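You operate a simulated robot arm through the tools that you are given. There is no shell and no other tool.

You run a simulated two-armed robot. Do the job below in one go: nothing can be reset, and whatever is moved stays where it is left.

Task
Bleed the air out of the tall cell from the green pipe.
Fine: open the pipe's tap, the cell tap and the vent tap fully, watch the cell fill, then close all three; no puddle.

The check looks at the end state, three seconds after you hand in, the way a careful person would. Anything else that was tipped, shoved, dropped, spilled or broken makes it a failure.

Robot
Two 6-joint arms with fingered hands on one trunk that stands fixed in place. Base frame: the origin is at the foot of the trunk, x ahead of it, y to its left, z up. Lengths are in cm, angles in degrees, forces in N, time in s.
The left shoulder is at [2, 15.7, 82.9], the right one opposite. With the tool pointing down near the work surface each hand reaches from about 10 to 80 cm from the base axis, measured 20 degrees to its own side. Payload 4.1 kg a hand.
Tool frame (each hand has its own): the origin (TCP) lies between the finger pads and is the grasp point; the fingertips stand 3.3 cm ahead of it; z points along the fingers, y is the line along which they close. The gripper opens to 11.2 cm. The gripper's body begins 3.9 cm behind the TCP. The gripper is a hand of 4 fingers: y runs from the thumb to the fingers, the wrist lies at [-1.6, -11.8, -20] in the tool frame, and closing takes about 1.5 s.
Orientation is that of the tool frame in the base frame, as a unit quaternion [w, x, y, z]. With the fingers straight down and the wrist toward the robot, the tool's x, y and z point along [0, 1, 0], [1, 0, 0] and [0, 0, -1] of the base frame.

Tools
- The arms move only by the tool play_rows. It takes "left_plan", "right_plan" or both (then of equal length, played together; a hand with none holds still); each is a list of rows, each an object (a shift or turn left out is 0, a gripper value left out holds the last) with "linear": the shift along the base's x, y, z in cm, a list of three; "delta_rot": the turn, a rotation vector about the base's x, y, z in rad, a list of three. In form: [{"linear": [tx, ty, tz], "delta_rot": [ax, ay, az]}, ...]. A call has 1 to 20 rows; each row shifts and turns the commanded pose from where the row before left it. "left_jaw" and "right_jaw" are, for a hand that has rows, the closure, from 0 (fully open) to 1 (shut), set as the call begins (left out, the last holds). A row lasts 0.2 s, in which the tool goes at most 5 cm and 8.6 degrees; a call with a longer step from one row to the next is refused whole, and so is a gripper value outside its range. Where a pose cannot be reached the arm comes as near as it can. A force on the tool above 70 N (or 10 N above the force at the start of the call, whichever is more), or a blocked arm, ends the call early, and 0.2 s more pass. The fingers move at their own pace (about 7.2 cm/s each) and stop on an object; they squeeze with about 28 N. The grip force told is the motor's: it shows also when the fingers shut on nothing. Time passes only in rows, and 0.2 s behind the last, so rows that do not move let the fingers close. The reply holds the time, the measured pose of the TCP, the force on the tool along the base axes, the opening and the grip force, in the units named above and with some noise, with the torque about the TCP (base axes, N m) and any sound that the robot's microphone picked up, and new pictures: "show" is both (left out), scene, wrist or none (wrist: the cameras of the hands that moved).
- Cameras (640 x 400 px; columns grow to the right, rows downward): "scene" is now at [6.19, -1.36, 149.1]; the picture's right is [-0.17, -0.99, 0.00], its down [-0.31, 0.05, -0.95] and it looks along [0.94, -0.16, -0.31] (base axes); focal length 318 px, centre (320, 200). "left" rides on the left gripper at [-6.6, -8.9, -13] in its tool frame; the picture's right is [-0.79, -0.29, 0.54], its down [0.55, -0.71, 0.44] and it looks along [0.26, 0.64, 0.72] (tool axes); focal length 247 px, centre (320, 200). "right" rides on the right gripper at [6.6, -8.9, -13] in its tool frame; the picture's right is [-0.79, 0.29, -0.54], its down [-0.55, -0.71, 0.43] and it looks along [-0.26, 0.64, 0.72] (tool axes); focal length 247 px, centre (320, 200). There is no depth. A picture from a camera that has moved, and an enlarged one, comes with that camera's place and axes in the base frame and with its lens.
- set_grasp(shape, hand): the hand has 4 fingers and takes this shape, open, in about a second: jaw (thumb against the fingers, like two jaws); tri (thumb and two fingers); tip (a fingertip pinch); poke (one finger out to press); point (the index stretched); flat (the hand flat); cup (the hand cupped); fist (a fist). The gripper value then closes the fingers along that shape, each until it touches; the sizes above hold for jaw. It gives what a move gives, with no picture.
- aim_head(pan, tilt): turns the head with the scene camera to pan (to the left, within 86 degrees either way) and tilt (down, from -29 to 69), counted from straight ahead of the robot. It gives what a move gives, and a new picture of the scene camera.
- close_up(camera, box): a new picture of the part [left, top, right, bottom] of that camera's present view, enlarged. The clock stands still meanwhile.
- hand_in(): hands the job in; it is judged then, once.

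Places have to be worked out from the pictures, the camera data and where the tool is seen. Open the grippers and draw the arms clear of the work before you hand the job in, unless the task says otherwise.

The tools are called after "Request:" as name(argument=value, ...) on one line, values as JSON. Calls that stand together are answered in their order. play_rows: Moves the arms, as the interface text tells. Its arguments: {"type":"object","properties":{"left_plan":{"type":"array"},"left_jaw":{"type":"number"},"right_plan":{"type":"array"},"right_jaw":{"type":"number"},"show":{"type":"string","enum":["both","scene","wrist","none"]}},"required":[]} The other tools are called the same way: set_grasp (shape, hand) gives the hand a shape; aim_head (pan, tilt) turns the head that bears the scene camera; close_up (camera, box) takes an enlarged picture of a part of a camera's view; hand_in () hands the job in.

At the start:

```text
t: 0.0
left_ee_pos: [30.46, 10.23, 136.96]
left_orientation: [-0.001, 0.733, 0.681, 0.0]
left_ft_force: [-0.8, -0.2, 0.0]
left_ft_torque: [-0.02, 0.01, 0.01]
left_width: 11.14
left_gripper_force: 0.1
left_shape: jaw
right_ee_pos: [33.49, -20.45, 137.03]
right_orientation: [0.0, 0.733, 0.681, 0.001]
right_ft_force: [0.2, 0.5, -0.5]
right_ft_torque: [-0.01, 0.05, 0.04]
right_width: 11.17
right_gripper_force: 0.1
right_shape: jaw
head pan, tilt: [-9.8, 18.1]
```

scene: 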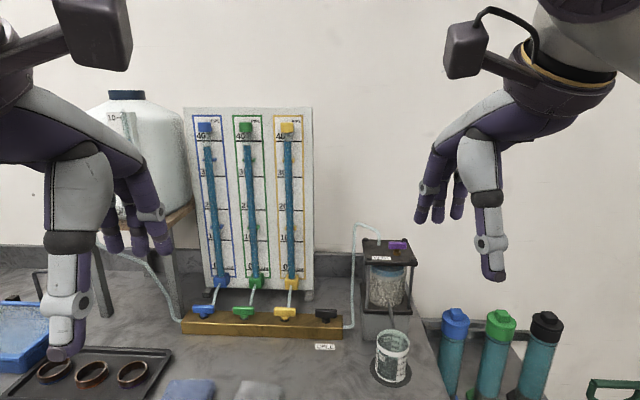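
right: 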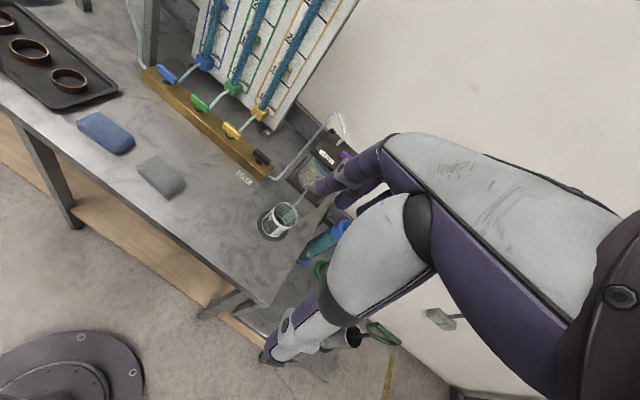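
left: 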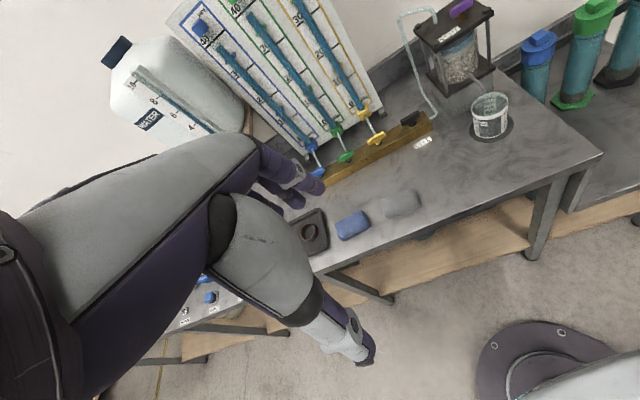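

I'll start by looking closely at the manifold, taps and the cell before moving anything.

Request:
close_up(camera="scene", box=[170, 260, 360, 379])

Request:
close_up(camera="scene", box=[330, 210, 450, 390])

Request:
close_up(camera="scene", box=[170, 100, 330, 200])

Request:
close_up(camera="left", box=[280, 0, 540, 180])

```text
3.36 times, centred on (265, 320) of scene
camera zoom: at [6.19, -1.36, 149.1], right [-0.17, -0.99, 0.0], down [-0.31, 0.05, -0.95], along [0.94, -0.16, -0.31], focal length 1070 px, centre (505, -202)
```

zoom: 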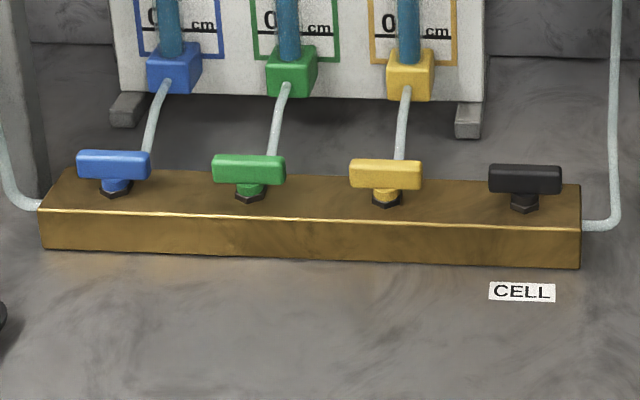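

```text
2.22 times, centred on (390, 300) of scene
camera zoom: at [6.19, -1.36, 149.1], right [-0.17, -0.99, 0.0], down [-0.31, 0.05, -0.95], along [0.94, -0.16, -0.31], focal length 708 px, centre (164, -22)
```

zoom: 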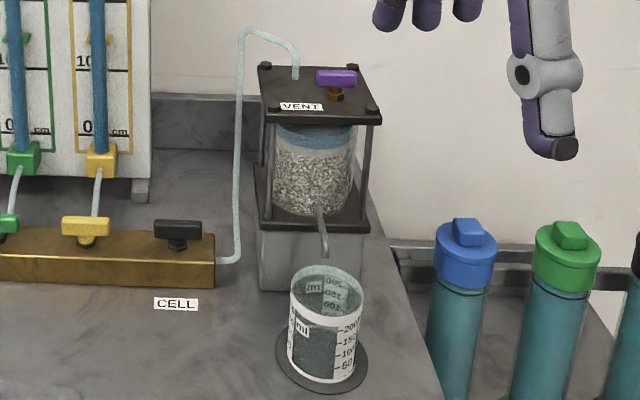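

```text
4.00 times, centred on (250, 150) of scene
camera zoom: at [6.19, -1.36, 149.1], right [-0.17, -0.99, 0.0], down [-0.31, 0.05, -0.95], along [0.94, -0.16, -0.31], focal length 1274 px, centre (600, 400)
```

zoom: 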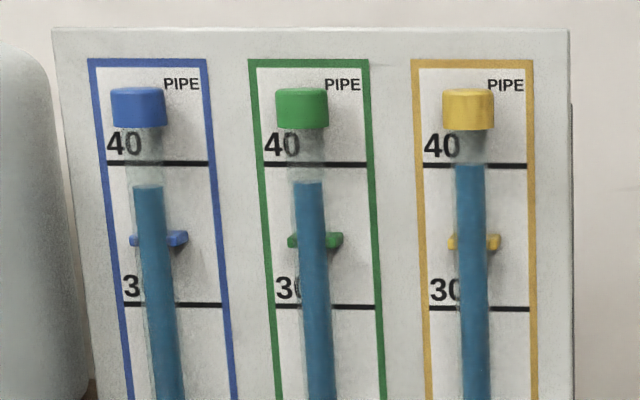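

```text
2.22 times, centred on (410, 90) of left
camera zoom: at [21.14, 4.3, 150.13], right [-0.34, -0.77, -0.54], down [-0.67, 0.6, -0.44], along [0.66, 0.21, -0.72], focal length 549 px, centre (120, 444)
```

zoom: 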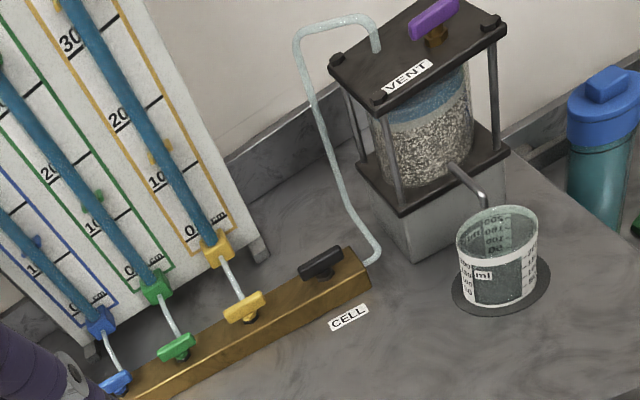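

The manifold has blue, green, yellow and black (CELL) taps with handles across the flow, and the vent tap is purple on the cell's lid. I'll look around further to see everything on the bench, including behind my hands.

Request:
aim_head(pan=-10, tilt=40)

Request:
aim_head(pan=35, tilt=30)

Request:
aim_head(pan=-45, tilt=30)

```text
t: 0.8
left_ee_pos: [30.53, 10.26, 137.03]
left_orientation: [0.0, 0.732, 0.681, 0.001]
left_ft_force: [0.3, 0.7, -0.4]
left_ft_torque: [-0.04, -0.02, 0.01]
left_width: 11.18
left_gripper_force: 0.0
left_shape: jaw
right_ee_pos: [33.45, -20.47, 137.08]
right_orientation: [-0.001, 0.732, 0.681, 0.001]
right_ft_force: [-1.0, 0.2, -0.9]
right_ft_torque: [-0.02, -0.01, 0.02]
right_width: 11.16
right_gripper_force: 0.2
right_shape: jaw
head pan, tilt: [-10.0, 40.0]
```

scene: 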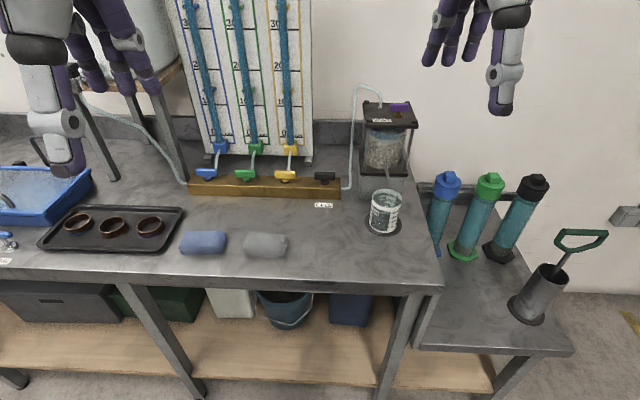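

```text
t: 2.0
left_ee_pos: [30.45, 10.34, 137.03]
left_orientation: [0.0, 0.732, 0.681, 0.0]
left_ft_force: [0.8, 0.7, 0.2]
left_ft_torque: [-0.01, 0.03, -0.01]
left_width: 11.17
left_gripper_force: 0.1
left_shape: jaw
right_ee_pos: [33.45, -20.51, 137.04]
right_orientation: [0.0, 0.733, 0.681, 0.001]
right_ft_force: [0.5, -0.1, -0.3]
right_ft_torque: [0.0, 0.03, 0.0]
right_width: 11.16
right_gripper_force: 0.1
right_shape: jaw
head pan, tilt: [35.0, 30.0]
```

scene: 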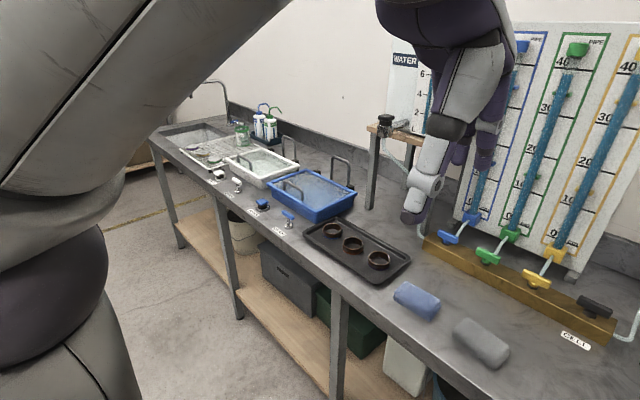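

```text
t: 3.5
left_ee_pos: [30.39, 10.3, 136.94]
left_orientation: [0.0, 0.733, 0.681, 0.001]
left_ft_force: [-0.7, -0.1, -0.3]
left_ft_torque: [-0.05, -0.03, 0.03]
left_width: 11.17
left_gripper_force: 0.0
left_shape: jaw
right_ee_pos: [33.58, -20.45, 137.12]
right_orientation: [-0.001, 0.733, 0.68, 0.0]
right_ft_force: [-0.3, -0.3, 0.9]
right_ft_torque: [0.01, -0.02, 0.01]
right_width: 11.15
right_gripper_force: 0.0
right_shape: jaw
head pan, tilt: [-45.0, 30.0]
```

scene: 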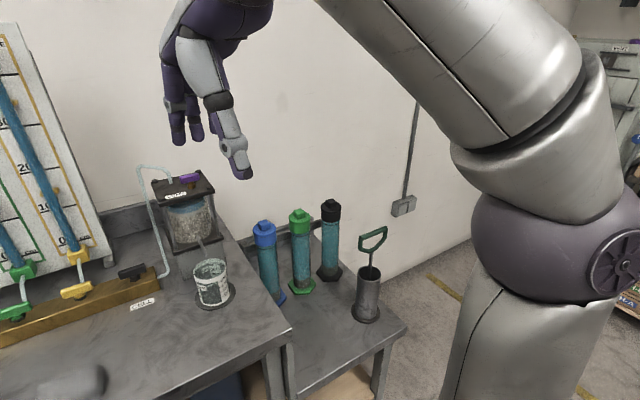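

The tap manifold feeds one cell at the right end; I'll check the far right and left too in case other cells exist.

Request:
aim_head(pan=-86, tilt=25)

Request:
aim_head(pan=80, tilt=25)

Request:
aim_head(pan=-10, tilt=35)

```text
t: 4.6
left_ee_pos: [30.45, 10.24, 137.08]
left_orientation: [-0.001, 0.733, 0.681, 0.0]
left_ft_force: [0.4, -0.1, -0.2]
left_ft_torque: [-0.04, 0.0, -0.02]
left_width: 11.16
left_gripper_force: 0.1
left_shape: jaw
right_ee_pos: [33.44, -20.5, 137.11]
right_orientation: [0.0, 0.733, 0.681, 0.001]
right_ft_force: [0.0, 0.6, -0.2]
right_ft_torque: [0.01, -0.03, -0.02]
right_width: 11.16
right_gripper_force: 0.1
right_shape: jaw
head pan, tilt: [-85.9, 25.0]
```

scene: 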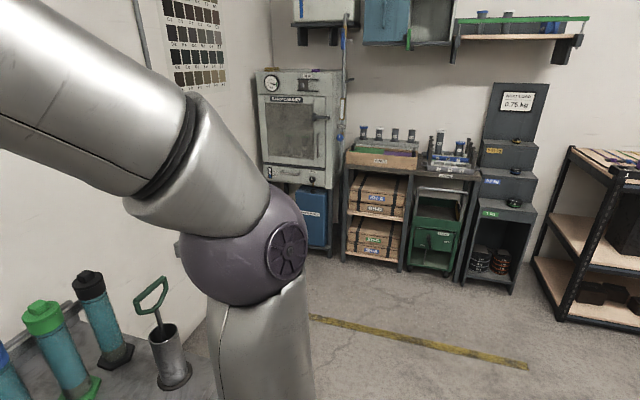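

```text
t: 7.1
left_ee_pos: [30.44, 10.19, 137.13]
left_orientation: [0.0, 0.733, 0.68, 0.0]
left_ft_force: [0.9, 0.0, -0.6]
left_ft_torque: [-0.01, 0.02, 0.0]
left_width: 11.14
left_gripper_force: 0.1
left_shape: jaw
right_ee_pos: [33.4, -20.46, 137.09]
right_orientation: [0.0, 0.732, 0.681, 0.001]
right_ft_force: [0.4, 0.0, -0.1]
right_ft_torque: [-0.02, 0.0, 0.01]
right_width: 11.16
right_gripper_force: 0.1
right_shape: jaw
head pan, tilt: [80.0, 25.0]
```

scene: 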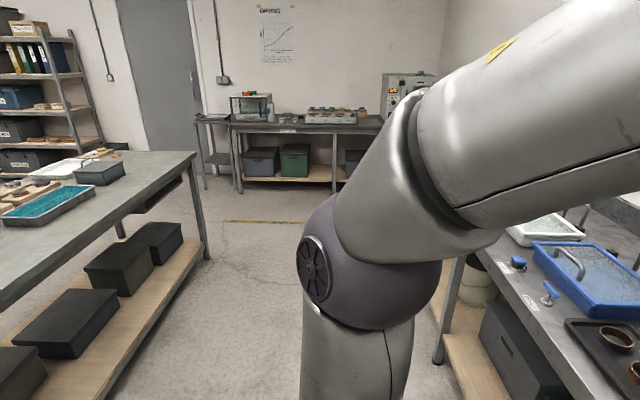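

```text
t: 8.8
left_ee_pos: [30.45, 10.16, 137.01]
left_orientation: [0.0, 0.733, 0.681, 0.0]
left_ft_force: [0.4, 0.5, -0.6]
left_ft_torque: [0.03, -0.01, -0.01]
left_width: 11.19
left_gripper_force: 0.0
left_shape: jaw
right_ee_pos: [33.43, -20.57, 137.13]
right_orientation: [0.0, 0.733, 0.68, 0.0]
right_ft_force: [-0.4, 1.6, -0.1]
right_ft_torque: [-0.02, 0.02, 0.03]
right_width: 11.16
right_gripper_force: 0.1
right_shape: jaw
head pan, tilt: [-10.0, 35.0]
```

scene: 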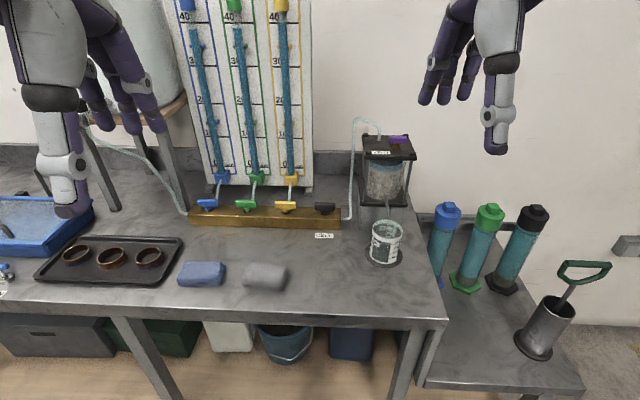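

Only one cell here. I'll take calibrated close-ups in this head pose to locate the four relevant taps.

Request:
close_up(camera="scene", box=[180, 160, 360, 272])

Request:
close_up(camera="scene", box=[330, 110, 430, 172])

Request:
close_up(camera="scene", box=[330, 110, 450, 280])

```text
3.56 times, centred on (270, 216) of scene
camera zoom: at [5.67, -1.29, 146.41], right [-0.17, -0.98, 0.0], down [-0.56, 0.1, -0.82], along [0.81, -0.14, -0.57], focal length 1132 px, centre (498, 143)
```

zoom: 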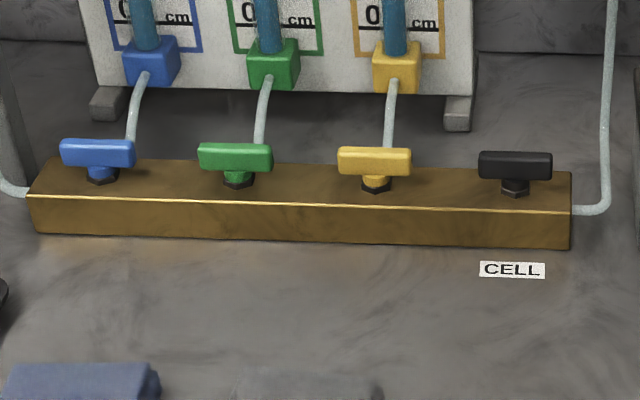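

```text
6.40 times, centred on (380, 141) of scene
camera zoom: at [5.67, -1.29, 146.41], right [-0.17, -0.98, 0.0], down [-0.56, 0.1, -0.82], along [0.81, -0.14, -0.57], focal length 2038 px, centre (-64, 578)
```

zoom: 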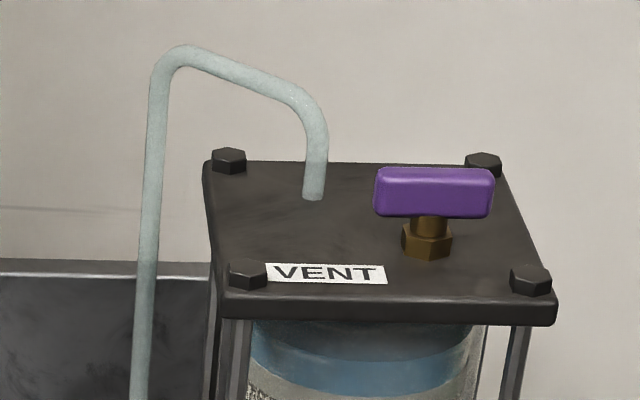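

```text
2.35 times, centred on (390, 195) of scene
camera zoom: at [5.67, -1.29, 146.41], right [-0.17, -0.98, 0.0], down [-0.56, 0.1, -0.82], along [0.81, -0.14, -0.57], focal length 749 px, centre (155, 212)
```

zoom: 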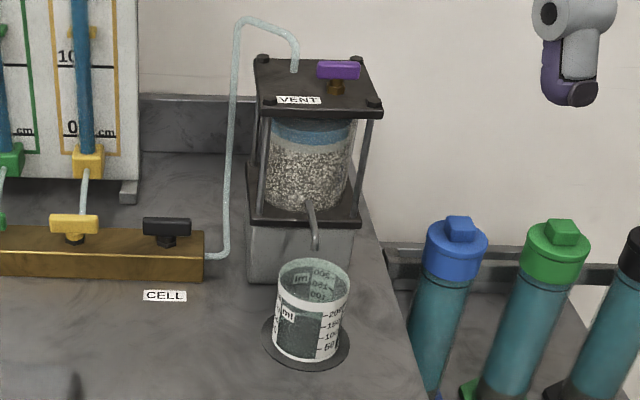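

I triangulate the black CELL tap at about (74.4, -14.8, 95.5), green tap about (79, 6.4, 95.5), vent handle about (72.5, -32, 114), with the manifold yawed about -13°. Before acting I check the jug's supply tap and the beaker in detail.

Request:
aim_head(pan=30, tilt=30)

Request:
close_up(camera="scene", box=[380, 60, 560, 172])

Request:
close_up(camera="right", box=[130, 20, 370, 170])

Request:
close_up(camera="right", box=[230, 120, 370, 250])

Request:
close_up(camera="left", box=[400, 60, 540, 150])

```text
t: 9.8
left_ee_pos: [30.56, 10.32, 137.1]
left_orientation: [0.0, 0.733, 0.68, 0.0]
left_ft_force: [-0.6, 0.1, -0.5]
left_ft_torque: [0.0, -0.01, 0.0]
left_width: 11.18
left_gripper_force: 0.0
left_shape: jaw
right_ee_pos: [33.41, -20.49, 137.12]
right_orientation: [-0.001, 0.732, 0.681, 0.0]
right_ft_force: [0.3, 0.4, -0.7]
right_ft_torque: [-0.01, 0.0, -0.01]
right_width: 11.17
right_gripper_force: 0.0
right_shape: jaw
head pan, tilt: [30.0, 30.0]
```

scene: 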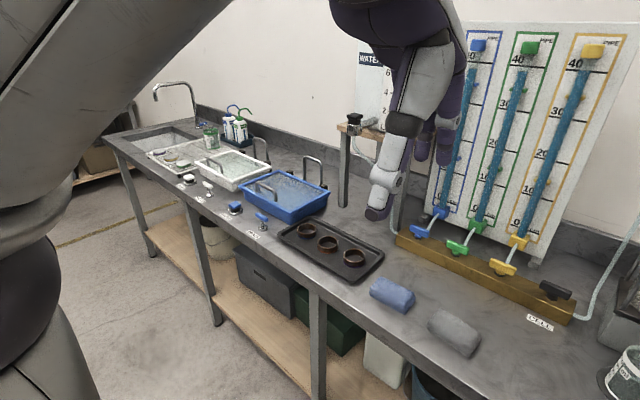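

```text
3.56 times, centred on (470, 116) of scene
camera zoom: at [4.84, 4.75, 147.19], right [0.5, -0.87, 0.0], down [-0.43, -0.25, -0.87], along [0.75, 0.43, -0.5], focal length 1132 px, centre (-213, 499)
```

zoom: 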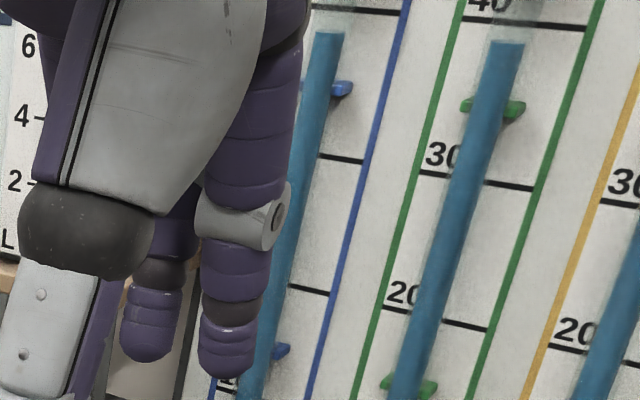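

```text
2.67 times, centred on (250, 95) of right
camera zoom: at [24.98, -13.35, 150.19], right [0.23, -0.81, 0.54], down [-0.75, -0.5, -0.44], along [0.62, -0.3, -0.72], focal length 659 px, centre (507, 480)
```

zoom: 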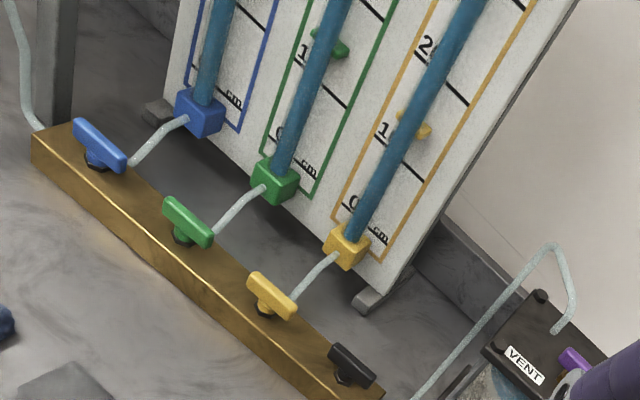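

```text
3.08 times, centred on (300, 185) of right
camera zoom: at [24.98, -13.35, 150.19], right [0.23, -0.81, 0.54], down [-0.75, -0.5, -0.44], along [0.62, -0.3, -0.72], focal length 760 px, centre (382, 246)
```

zoom: 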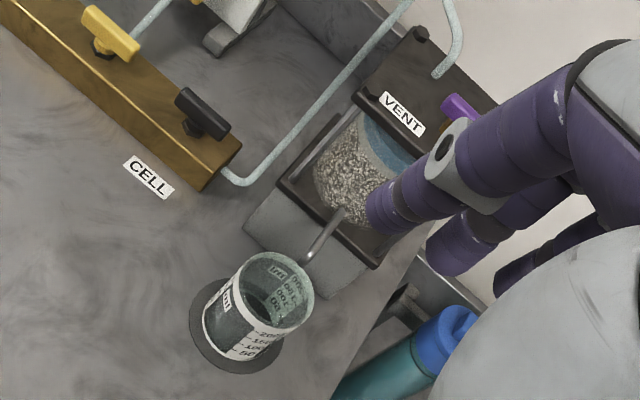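

```text
4.44 times, centred on (470, 105) of left
camera zoom: at [21.14, 4.3, 150.13], right [-0.34, -0.77, -0.54], down [-0.67, 0.6, -0.44], along [0.66, 0.21, -0.72], focal length 1098 px, centre (-347, 622)
```

zoom: 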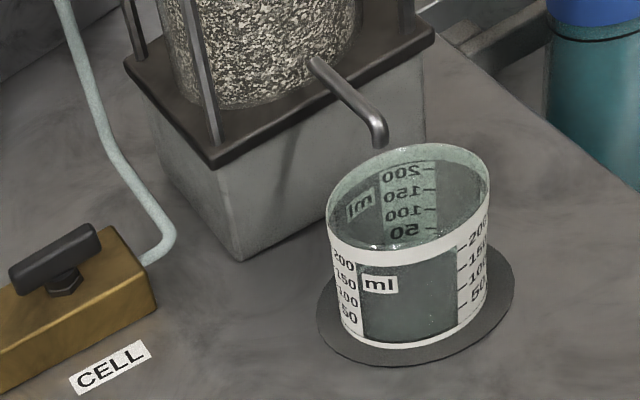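

The beaker is empty and the handles are clear. Checking the jug's supply tap.

Request:
close_up(camera="scene", box=[320, 90, 420, 160])

Request:
aim_head(pan=-15, tilt=30)

Request:
close_up(camera="scene", box=[360, 140, 460, 202])

Request:
close_up(camera="scene", box=[180, 200, 380, 325])

```text
5.71 times, centred on (370, 125) of scene
camera zoom: at [4.84, 4.75, 147.19], right [0.5, -0.87, 0.0], down [-0.43, -0.25, -0.87], along [0.75, 0.43, -0.5], focal length 1820 px, centre (34, 629)
```

zoom: 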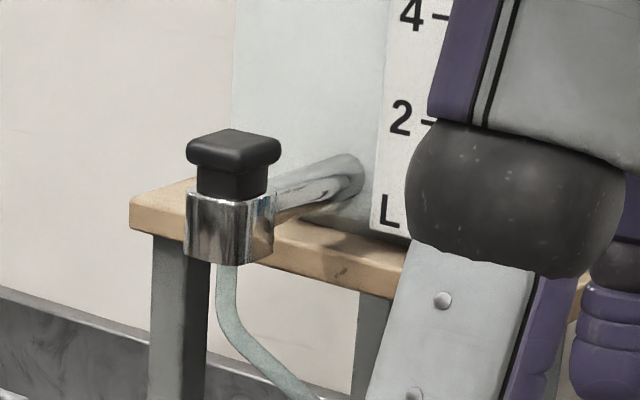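

```text
t: 10.9
left_ee_pos: [30.49, 10.23, 136.87]
left_orientation: [0.0, 0.733, 0.681, 0.001]
left_ft_force: [0.6, 0.5, -0.2]
left_ft_torque: [-0.03, 0.0, 0.0]
left_width: 11.17
left_gripper_force: 0.1
left_shape: jaw
right_ee_pos: [33.48, -20.52, 137.22]
right_orientation: [-0.001, 0.733, 0.681, 0.0]
right_ft_force: [0.5, 0.2, -0.3]
right_ft_torque: [0.04, 0.02, -0.01]
right_width: 11.13
right_gripper_force: 0.1
right_shape: jaw
head pan, tilt: [-15.0, 30.0]
```

scene: 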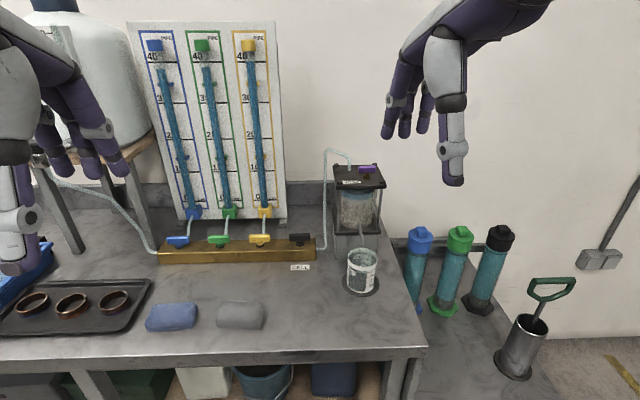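

```text
6.40 times, centred on (410, 171) of scene
camera zoom: at [5.74, -2.1, 147.19], right [-0.26, -0.97, 0.0], down [-0.48, 0.13, -0.87], along [0.84, -0.22, -0.5], focal length 2038 px, centre (-256, 386)
```

zoom: 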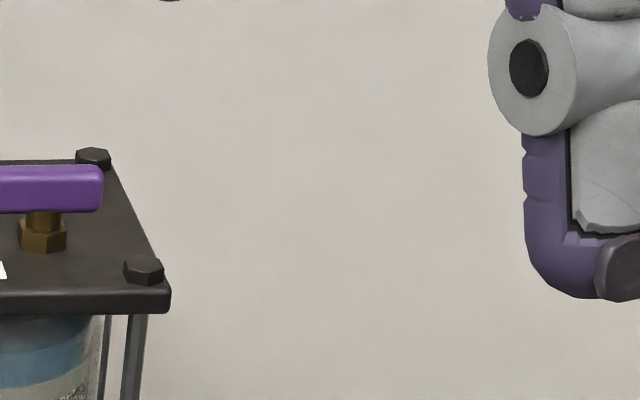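

```text
3.20 times, centred on (280, 262) of scene
camera zoom: at [5.74, -2.1, 147.19], right [-0.26, -0.97, 0.0], down [-0.48, 0.13, -0.87], along [0.84, -0.22, -0.5], focal length 1019 px, centre (448, 0)
```

zoom: 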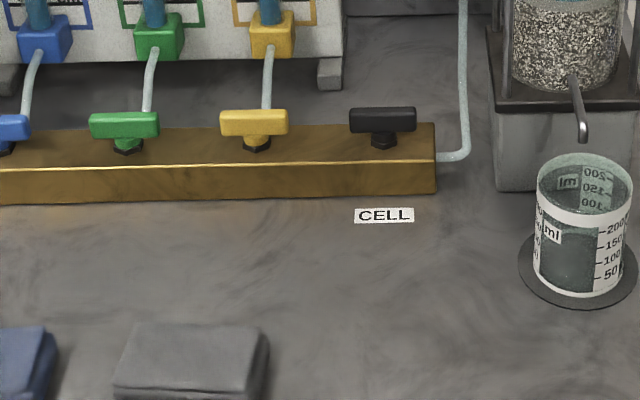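

The jug's tap is a separate black knob I will leave alone; the cell shows a blue water band below the lid with an air gap. I'll bring the right hand over the CELL tap, aligned to the manifold yaw, staying well above it.

Request:
close_up(camera="scene", box=[315, 140, 405, 300])

Request:
play_rows(right_plan=[{"linear": [4, 0.5, -2], "delta_rot": [0, 0, -0.015]}, {"linear": [4, 0.6, -2], "delta_rot": [0, 0, -0.015]}, {"linear": [4, 0.6, -2], "delta_rot": [0, 0, -0.015]}, {"linear": [4, 0.6, -2], "delta_rot": [0, 0, -0.015]}, {"linear": [4, 0.6, -2], "delta_rot": [0, 0, -0.015]}, {"linear": [4, 0.6, -2.5], "delta_rot": [0, 0, -0.015]}, {"linear": [4, 0.6, -2.5], "delta_rot": [0, 0, -0.015]}, {"linear": [4, 0.6, -2.5], "delta_rot": [0, 0, -0.015]}, {"linear": [4, 0.5, -2.5], "delta_rot": [0, 0, -0.016]}, {"linear": [3, 0.5, -3], "delta_rot": [0, 0, -0.016]}, {"linear": [2, 0, -3], "delta_rot": [0, 0, 0]}, {"linear": [0, 0, -2], "delta_rot": [0, 0, 0]}], right_jaw=0.5, show="both")

```text
2.50 times, centred on (360, 220) of scene
camera zoom: at [5.74, -2.1, 147.19], right [-0.26, -0.97, 0.0], down [-0.48, 0.13, -0.87], along [0.84, -0.22, -0.5], focal length 796 px, centre (220, 150)
```

zoom: 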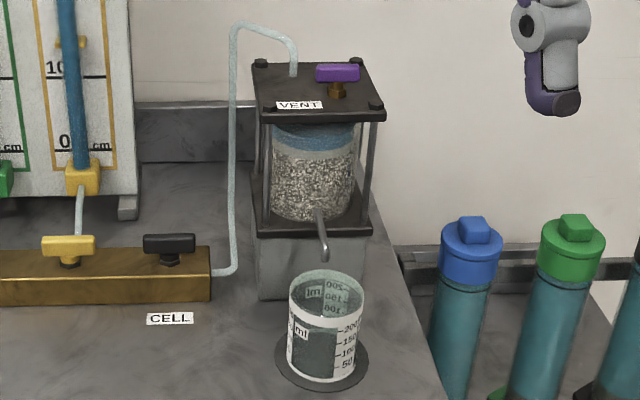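

```text
t: 13.6
left_ee_pos: [30.43, 10.33, 136.98]
left_orientation: [0.0, 0.734, 0.68, 0.0]
left_ft_force: [0.4, 0.3, 0.3]
left_ft_torque: [0.01, -0.01, 0.02]
left_width: 11.16
left_gripper_force: 0.1
left_shape: jaw
right_ee_pos: [71.83, -14.72, 107.24]
right_orientation: [0.001, 0.782, 0.623, 0.001]
right_ft_force: [-0.9, 0.8, 0.9]
right_ft_torque: [-0.01, 0.0, -0.05]
right_width: 5.61
right_gripper_force: 0.0
right_shape: jaw
right hand out of reach, approached as far as the arm can: row 9, 10, 11
head pan, tilt: [-15.0, 30.0]
camera right: at [64.53, -6.34, 120.31], right [0.1, -0.84, 0.54], down [-0.82, -0.38, -0.44], along [0.57, -0.39, -0.72], focal length 247 px, centre (320, 200)
```

scene: 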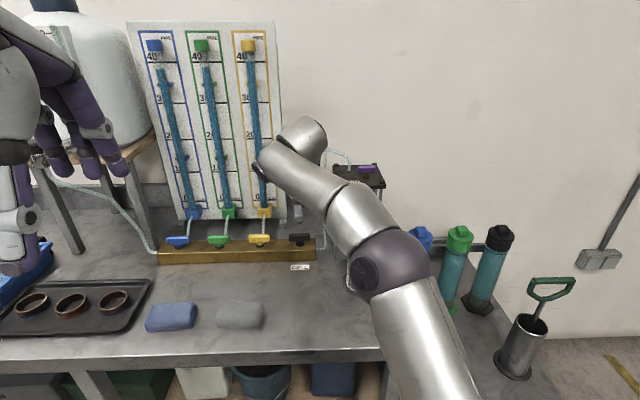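
right: 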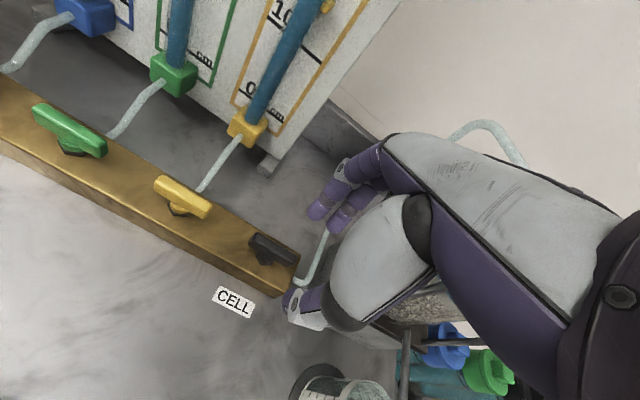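

The tool-down pose runs out of reach near here (and would be worse at the higher vent tap), so pushing the handle ends with a forward-tilted finger looks better than gripping. I'll back off and look at the "poke" shape.

Request:
play_rows(right_plan=[{"linear": [-4, 0, 2]}, {"linear": [-4, 0, 2]}, {"linear": [-4, 0, 2]}, {"linear": [-4, 0, 2]}], show="none")

Request:
set_grasp(shape="poke", hand="right")

Request:
play_rows(right_plan=[{}, {}, {}, {}, {}, {}], right_jaw=0, show="both")

```text
t: 14.6
left_ee_pos: [30.63, 10.29, 136.92]
left_orientation: [0.0, 0.733, 0.681, -0.001]
left_ft_force: [-0.1, -0.2, 1.0]
left_ft_torque: [0.01, 0.04, -0.05]
left_width: 11.2
left_gripper_force: 0.1
left_shape: jaw
right_ee_pos: [55.85, -14.66, 115.26]
right_orientation: [-0.001, 0.782, 0.623, 0.0]
right_ft_force: [0.7, 0.9, -1.0]
right_ft_torque: [-0.05, 0.03, 0.01]
right_width: 5.65
right_gripper_force: 0.0
right_shape: jaw
head pan, tilt: [-15.0, 30.0]
```

```text
t: 15.4
left_ee_pos: [30.3, 10.34, 137.15]
left_orientation: [-0.001, 0.733, 0.68, 0.001]
left_ft_force: [-0.3, -0.2, -0.9]
left_ft_torque: [-0.01, -0.02, -0.02]
left_width: 11.17
left_gripper_force: 0.2
left_shape: jaw
right_ee_pos: [55.8, -14.69, 115.34]
right_orientation: [0.0, 0.782, 0.623, -0.001]
right_ft_force: [0.1, -0.6, 0.5]
right_ft_torque: [0.01, 0.02, 0.0]
right_width: 0.0
right_gripper_force: 0.0
right_shape: poke
head pan, tilt: [-15.0, 30.0]
```

```text
t: 16.9
left_ee_pos: [30.37, 10.34, 137.06]
left_orientation: [-0.001, 0.733, 0.68, 0.0]
left_ft_force: [-0.1, 1.1, 0.1]
left_ft_torque: [-0.01, 0.0, 0.01]
left_width: 11.15
left_gripper_force: 0.2
left_shape: jaw
right_ee_pos: [55.79, -14.66, 115.19]
right_orientation: [0.0, 0.782, 0.623, 0.001]
right_ft_force: [-0.8, -0.5, -0.2]
right_ft_torque: [-0.01, -0.03, 0.04]
right_width: 0.02
right_gripper_force: 0.0
right_shape: poke
head pan, tilt: [-15.0, 30.0]
camera right: at [48.51, -6.33, 128.41], right [0.1, -0.84, 0.54], down [-0.82, -0.38, -0.44], along [0.57, -0.39, -0.72], focal length 247 px, centre (320, 200)
```

scene: 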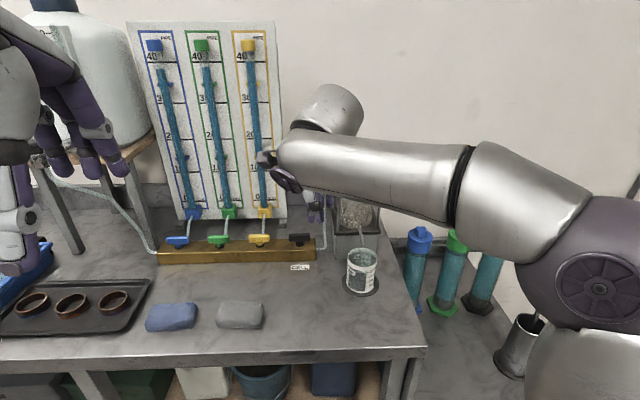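
right: 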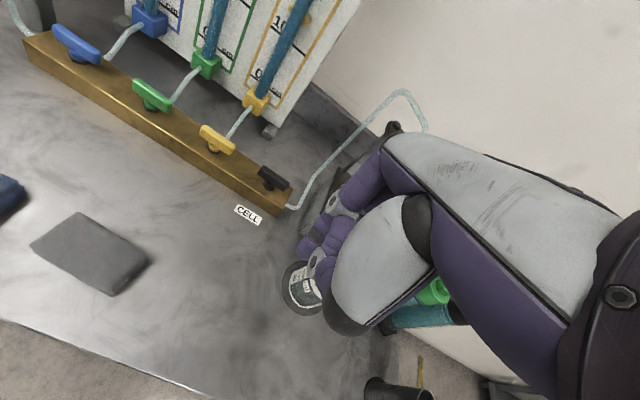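

I need to see where the poking fingertip sits; enlarging the wrist view.

Request:
close_up(camera="right", box=[260, 140, 420, 340])

Request:
close_up(camera="scene", box=[240, 80, 400, 300])

Request:
close_up(camera="left", box=[320, 0, 600, 175])

```text
2.00 times, centred on (340, 240) of right
camera zoom: at [48.51, -6.33, 128.41], right [0.1, -0.84, 0.54], down [-0.82, -0.38, -0.44], along [0.57, -0.39, -0.72], focal length 494 px, centre (280, 120)
```

zoom: 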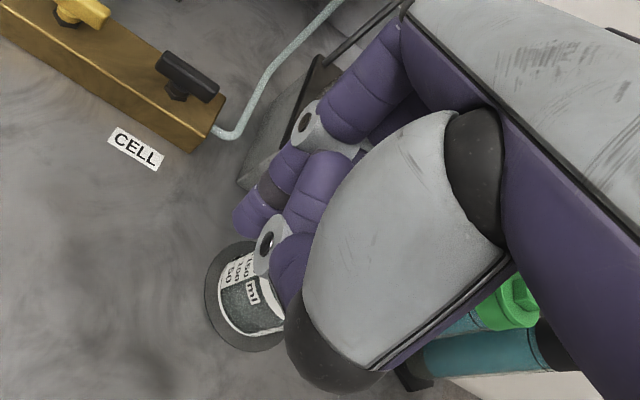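

```text
1.82 times, centred on (320, 190) of scene
camera zoom: at [5.74, -2.11, 147.19], right [-0.26, -0.97, 0.0], down [-0.48, 0.13, -0.87], along [0.84, -0.22, -0.5], focal length 579 px, centre (320, 218)
```

zoom: 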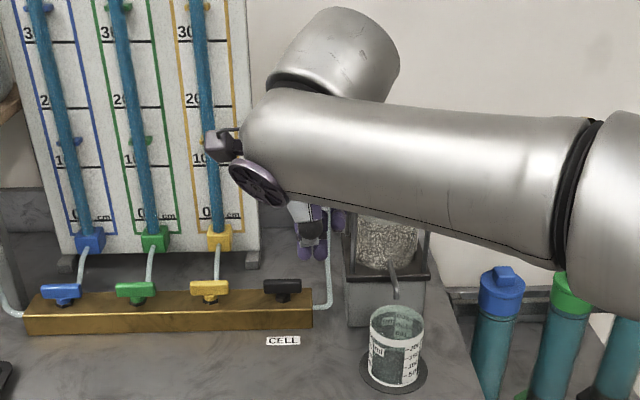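

```text
2.29 times, centred on (460, 88) of left
camera zoom: at [21.14, 4.3, 150.13], right [-0.34, -0.77, -0.54], down [-0.67, 0.6, -0.44], along [0.66, 0.21, -0.72], focal length 564 px, centre (0, 457)
```

zoom: 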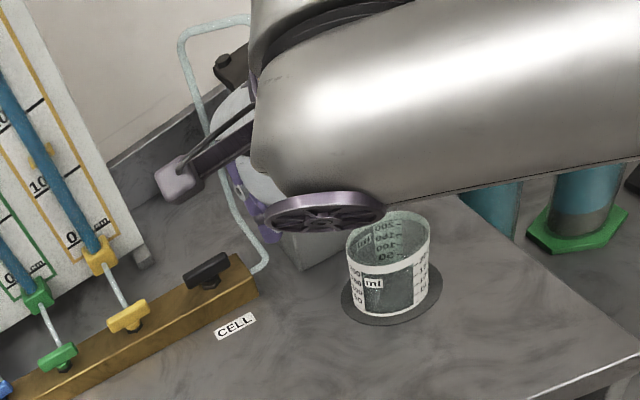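

The poke fingertip sits close to the tool axis (about 3.3 cm ahead of the TCP). I'll move in front of the CELL handle's right half, tilted 10° forward, still about 5 cm above it, to check alignment in the wrist view.

Request:
play_rows(right_plan=[{"linear": [2.94, -0.24, -2.24], "delta_rot": [-0.00786, -0.034, 0]}, {"linear": [2.94, -0.24, -2.24], "delta_rot": [-0.00786, -0.034, 0]}, {"linear": [2.94, -0.24, -2.24], "delta_rot": [-0.00786, -0.034, 0]}, {"linear": [2.94, -0.24, -2.24], "delta_rot": [-0.00786, -0.034, 0]}, {"linear": [2.94, -0.24, -2.24], "delta_rot": [-0.00786, -0.034, 0]}, {}], show="both")

Request:
close_up(camera="right", box=[200, 150, 360, 250])

Request:
close_up(camera="scene", box=[240, 180, 400, 280])

```text
t: 18.2
left_ee_pos: [30.44, 10.26, 137.06]
left_orientation: [0.0, 0.733, 0.68, -0.001]
left_ft_force: [0.4, 0.1, -0.7]
left_ft_torque: [-0.02, -0.02, 0.03]
left_width: 11.18
left_gripper_force: 0.0
left_shape: jaw
right_ee_pos: [70.45, -16.06, 103.89]
right_orientation: [0.068, 0.779, 0.62, 0.056]
right_ft_force: [-0.8, -0.7, 0.7]
right_ft_torque: [0.02, -0.03, 0.02]
right_width: 0.01
right_gripper_force: 0.0
right_shape: poke
head pan, tilt: [-15.0, 30.0]
camera right: at [61.03, -7.15, 115.3], right [0.01, -0.82, 0.58], down [-0.73, -0.4, -0.55], along [0.68, -0.42, -0.6], focal length 247 px, centre (320, 200)
```

scene: 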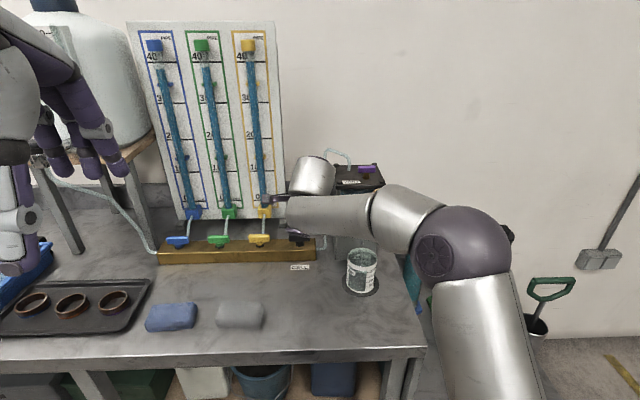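
right: 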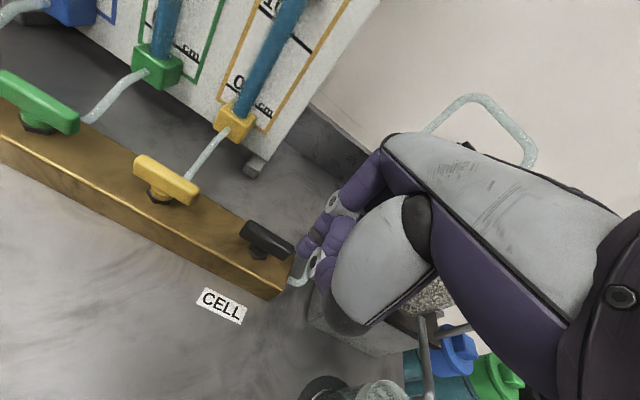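

```text
4.00 times, centred on (280, 200) of right
camera zoom: at [61.03, -7.15, 115.3], right [0.01, -0.82, 0.58], down [-0.73, -0.4, -0.55], along [0.68, -0.42, -0.6], focal length 988 px, centre (480, 200)
```

zoom: 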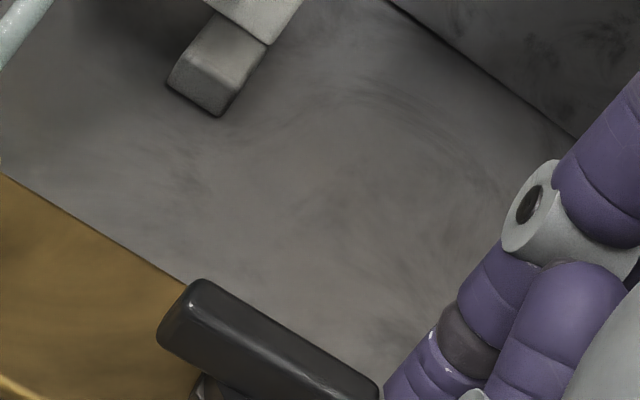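

```text
4.00 times, centred on (320, 230) of scene
camera zoom: at [5.72, -2.11, 147.19], right [-0.26, -0.97, 0.0], down [-0.48, 0.13, -0.87], along [0.84, -0.22, -0.5], focal length 1274 px, centre (320, 80)
```

zoom: 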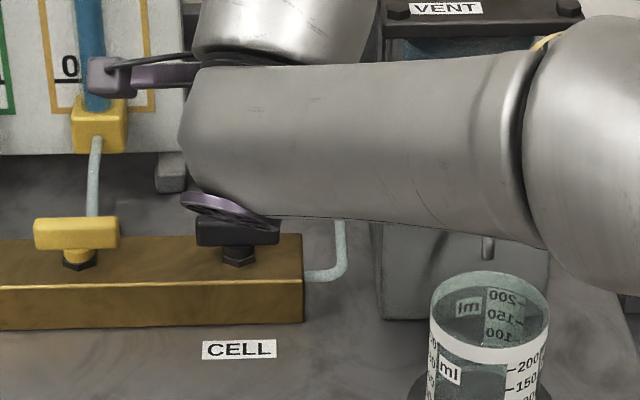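

The wrist camera now sees both the CELL handle and the finger; enlarging that area to refine positions.

Request:
close_up(camera="right", box=[220, 190, 380, 310])

Request:
close_up(camera="left", box=[360, 40, 520, 150])

```text
3.33 times, centred on (300, 250) of right
camera zoom: at [61.03, -7.15, 115.3], right [0.01, -0.82, 0.58], down [-0.73, -0.4, -0.55], along [0.68, -0.42, -0.6], focal length 823 px, centre (387, 33)
```

zoom: 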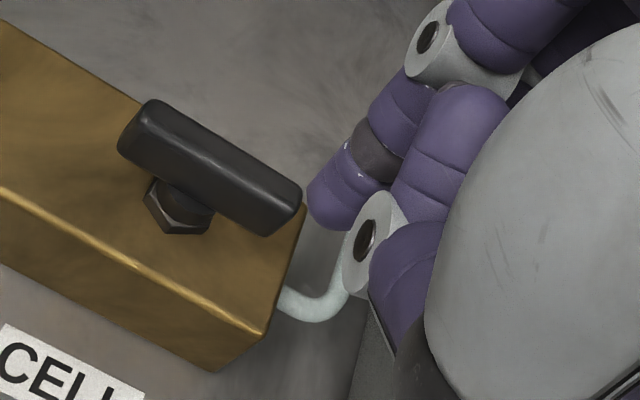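

```text
3.64 times, centred on (440, 95) of left
camera zoom: at [21.12, 4.3, 150.13], right [-0.34, -0.77, -0.54], down [-0.67, 0.6, -0.44], along [0.66, 0.21, -0.72], focal length 898 px, centre (-116, 582)
```

zoom: 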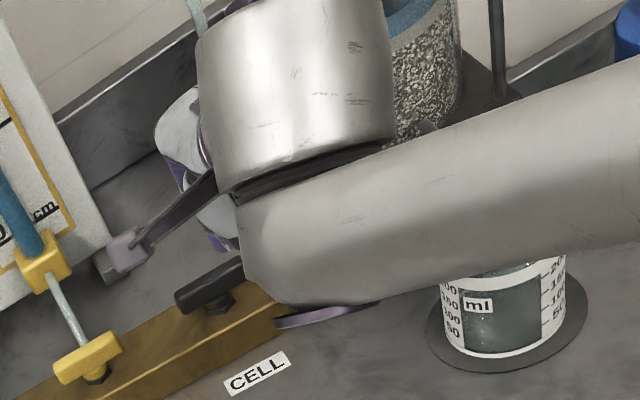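

The handle spans about ±2.6 cm along the manifold and sits at z≈95, so my estimate holds within half a centimetre. To pin down the fingertip's location I'll bring the left hand (also set to poke, needed later for the green tap) forward so its camera gives a second view.

Request:
set_grasp(shape="poke", hand="left")

Request:
play_rows(left_plan=[{"linear": [3.5, 0.3, -3]}, {"linear": [3.5, 0.3, -3]}, {"linear": [3.5, 0.3, -3]}, {"linear": [3.5, 0.3, -3]}, {"linear": [3.5, 0.3, -3]}, {"linear": [3.5, 0.3, -3]}, {"linear": [3.5, 0.2, -3]}, {}], show="both")

Request:
close_up(camera="left", box=[380, 20, 580, 145])

```text
t: 19.1
left_ee_pos: [30.45, 10.2, 137.06]
left_orientation: [0.0, 0.732, 0.681, 0.0]
left_ft_force: [0.0, 0.1, -0.2]
left_ft_torque: [0.02, -0.01, -0.02]
left_width: 0.0
left_gripper_force: 0.1
left_shape: poke
right_ee_pos: [70.42, -16.13, 103.89]
right_orientation: [0.068, 0.779, 0.621, 0.055]
right_ft_force: [1.0, -0.8, 0.1]
right_ft_torque: [0.01, 0.01, -0.02]
right_width: 0.0
right_gripper_force: 0.1
right_shape: poke
head pan, tilt: [-15.0, 30.0]
```

```text
t: 20.9
left_ee_pos: [55.01, 12.21, 116.11]
left_orientation: [-0.001, 0.733, 0.68, 0.0]
left_ft_force: [-0.4, 0.7, 0.2]
left_ft_torque: [0.0, -0.01, 0.0]
left_width: 0.0
left_gripper_force: 0.0
left_shape: poke
right_ee_pos: [70.31, -16.0, 103.99]
right_orientation: [0.067, 0.779, 0.621, 0.054]
right_ft_force: [-1.0, 0.0, -0.1]
right_ft_torque: [0.03, -0.05, 0.02]
right_width: 0.0
right_gripper_force: 0.0
right_shape: poke
head pan, tilt: [-15.0, 30.0]
camera left: at [45.74, 6.32, 129.05], right [-0.34, -0.77, -0.54], down [-0.67, 0.6, -0.44], along [0.66, 0.21, -0.72], focal length 247 px, centre (320, 200)
```

scene: 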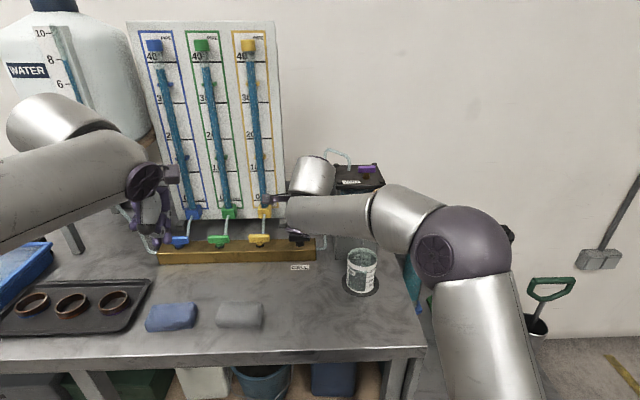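
left: 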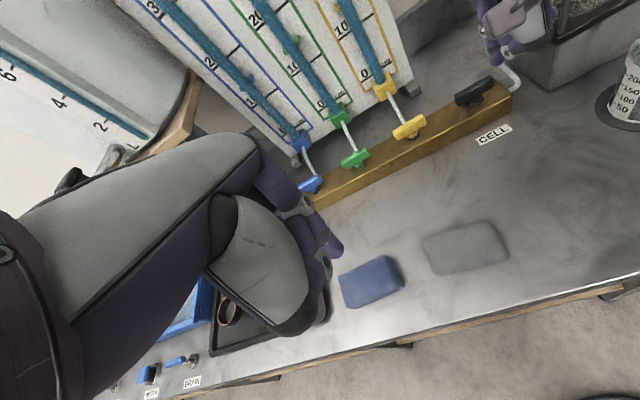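

```text
3.20 times, centred on (480, 82) of left
camera zoom: at [45.74, 6.32, 129.05], right [-0.34, -0.77, -0.54], down [-0.67, 0.6, -0.44], along [0.66, 0.21, -0.72], focal length 790 px, centre (-192, 576)
```

zoom: 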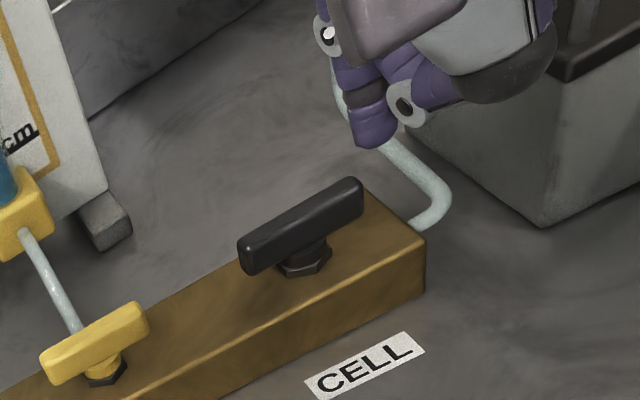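

Good second view. The two rays are nearly parallel so the tip depth is uncertain by ~2 cm; I'll descend 4.5 cm straight down on the near side of the handle (no contact either way) and compare again.

Request:
play_rows(right_plan=[{"linear": [0, 0, -1.5]}, {"linear": [0, 0, -1.5]}, {"linear": [0, 0, -1.5]}, {}], show="none")

Request:
close_up(camera="left", box=[400, 20, 560, 140])

Request:
close_up(camera="right", box=[220, 190, 380, 310])

```text
t: 21.9
left_ee_pos: [54.95, 12.19, 116.06]
left_orientation: [0.0, 0.733, 0.68, 0.0]
left_ft_force: [-0.8, 0.3, 0.1]
left_ft_torque: [-0.02, 0.02, 0.0]
left_width: 0.0
left_gripper_force: 0.1
left_shape: poke
right_ee_pos: [70.42, -16.05, 99.53]
right_orientation: [0.067, 0.779, 0.621, 0.055]
right_ft_force: [0.3, -0.3, 0.2]
right_ft_torque: [-0.01, 0.0, -0.02]
right_width: 0.0
right_gripper_force: 0.1
right_shape: poke
head pan, tilt: [-15.0, 30.0]
```

```text
3.33 times, centred on (480, 80) of left
camera zoom: at [45.71, 6.32, 129.07], right [-0.34, -0.77, -0.54], down [-0.67, 0.6, -0.44], along [0.66, 0.21, -0.72], focal length 823 px, centre (-213, 600)
```

zoom: 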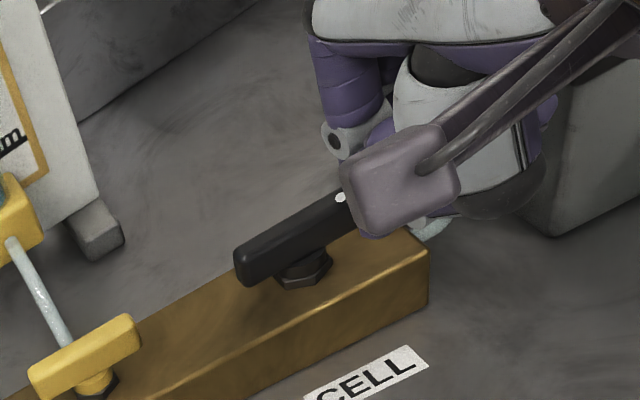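

```text
3.33 times, centred on (300, 250) of right
camera zoom: at [61.08, -7.23, 110.8], right [0.01, -0.82, 0.58], down [-0.73, -0.4, -0.55], along [0.68, -0.42, -0.6], focal length 823 px, centre (387, 33)
```

zoom: 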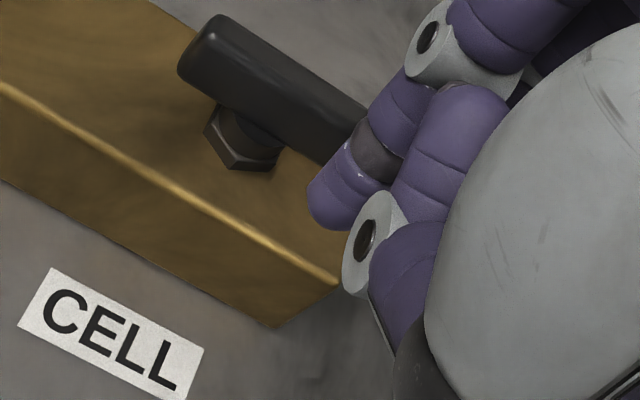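

The right wrist view shows the finger just in front of the right half of the handle. I'll lower 1.2 cm more and then creep forward along the manifold's perpendicular, watching the force.

Request:
play_rows(right_plan=[{"linear": [0, 0, -0.6]}, {"linear": [0, 0, -0.6]}, {"linear": [0.49, -0.11, 0]}, {"linear": [0.49, -0.11, 0]}, {}], show="none")

Request:
close_up(camera="right", box=[220, 150, 380, 270])

Request:
close_up(camera="left", box=[400, 20, 560, 140])

```text
t: 23.1
left_ee_pos: [55.12, 12.23, 115.99]
left_orientation: [0.0, 0.733, 0.68, 0.0]
left_ft_force: [-0.2, -0.4, -0.5]
left_ft_torque: [0.0, 0.01, 0.0]
left_width: 0.02
left_gripper_force: 0.0
left_shape: poke
right_ee_pos: [71.39, -16.19, 98.19]
right_orientation: [0.068, 0.779, 0.621, 0.055]
right_ft_force: [-0.2, -0.4, 0.7]
right_ft_torque: [0.04, -0.01, -0.01]
right_width: 0.0
right_gripper_force: 0.0
right_shape: poke
head pan, tilt: [-15.0, 30.0]
```

```text
3.33 times, centred on (300, 210) of right
camera zoom: at [62.05, -7.35, 109.64], right [0.01, -0.81, 0.58], down [-0.73, -0.4, -0.55], along [0.68, -0.42, -0.6], focal length 823 px, centre (387, 167)
```

zoom: 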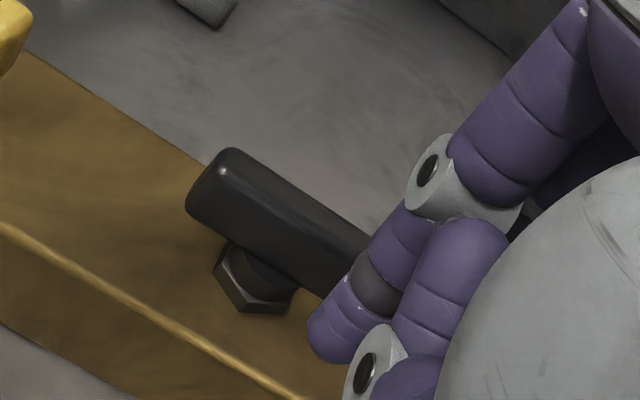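

```text
3.33 times, centred on (480, 80) of left
camera zoom: at [45.71, 6.31, 129.07], right [-0.34, -0.77, -0.54], down [-0.67, 0.6, -0.44], along [0.66, 0.21, -0.72], focal length 823 px, centre (-213, 600)
```

zoom: 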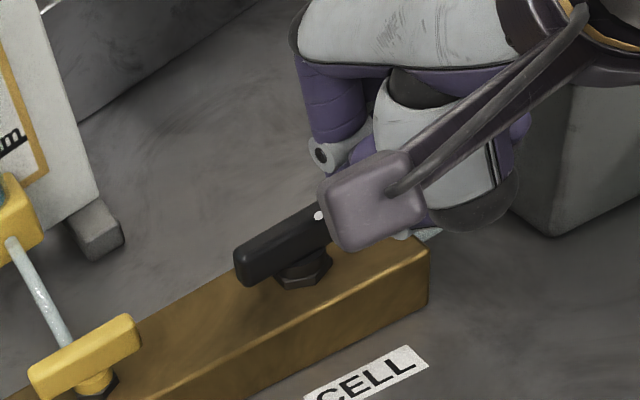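

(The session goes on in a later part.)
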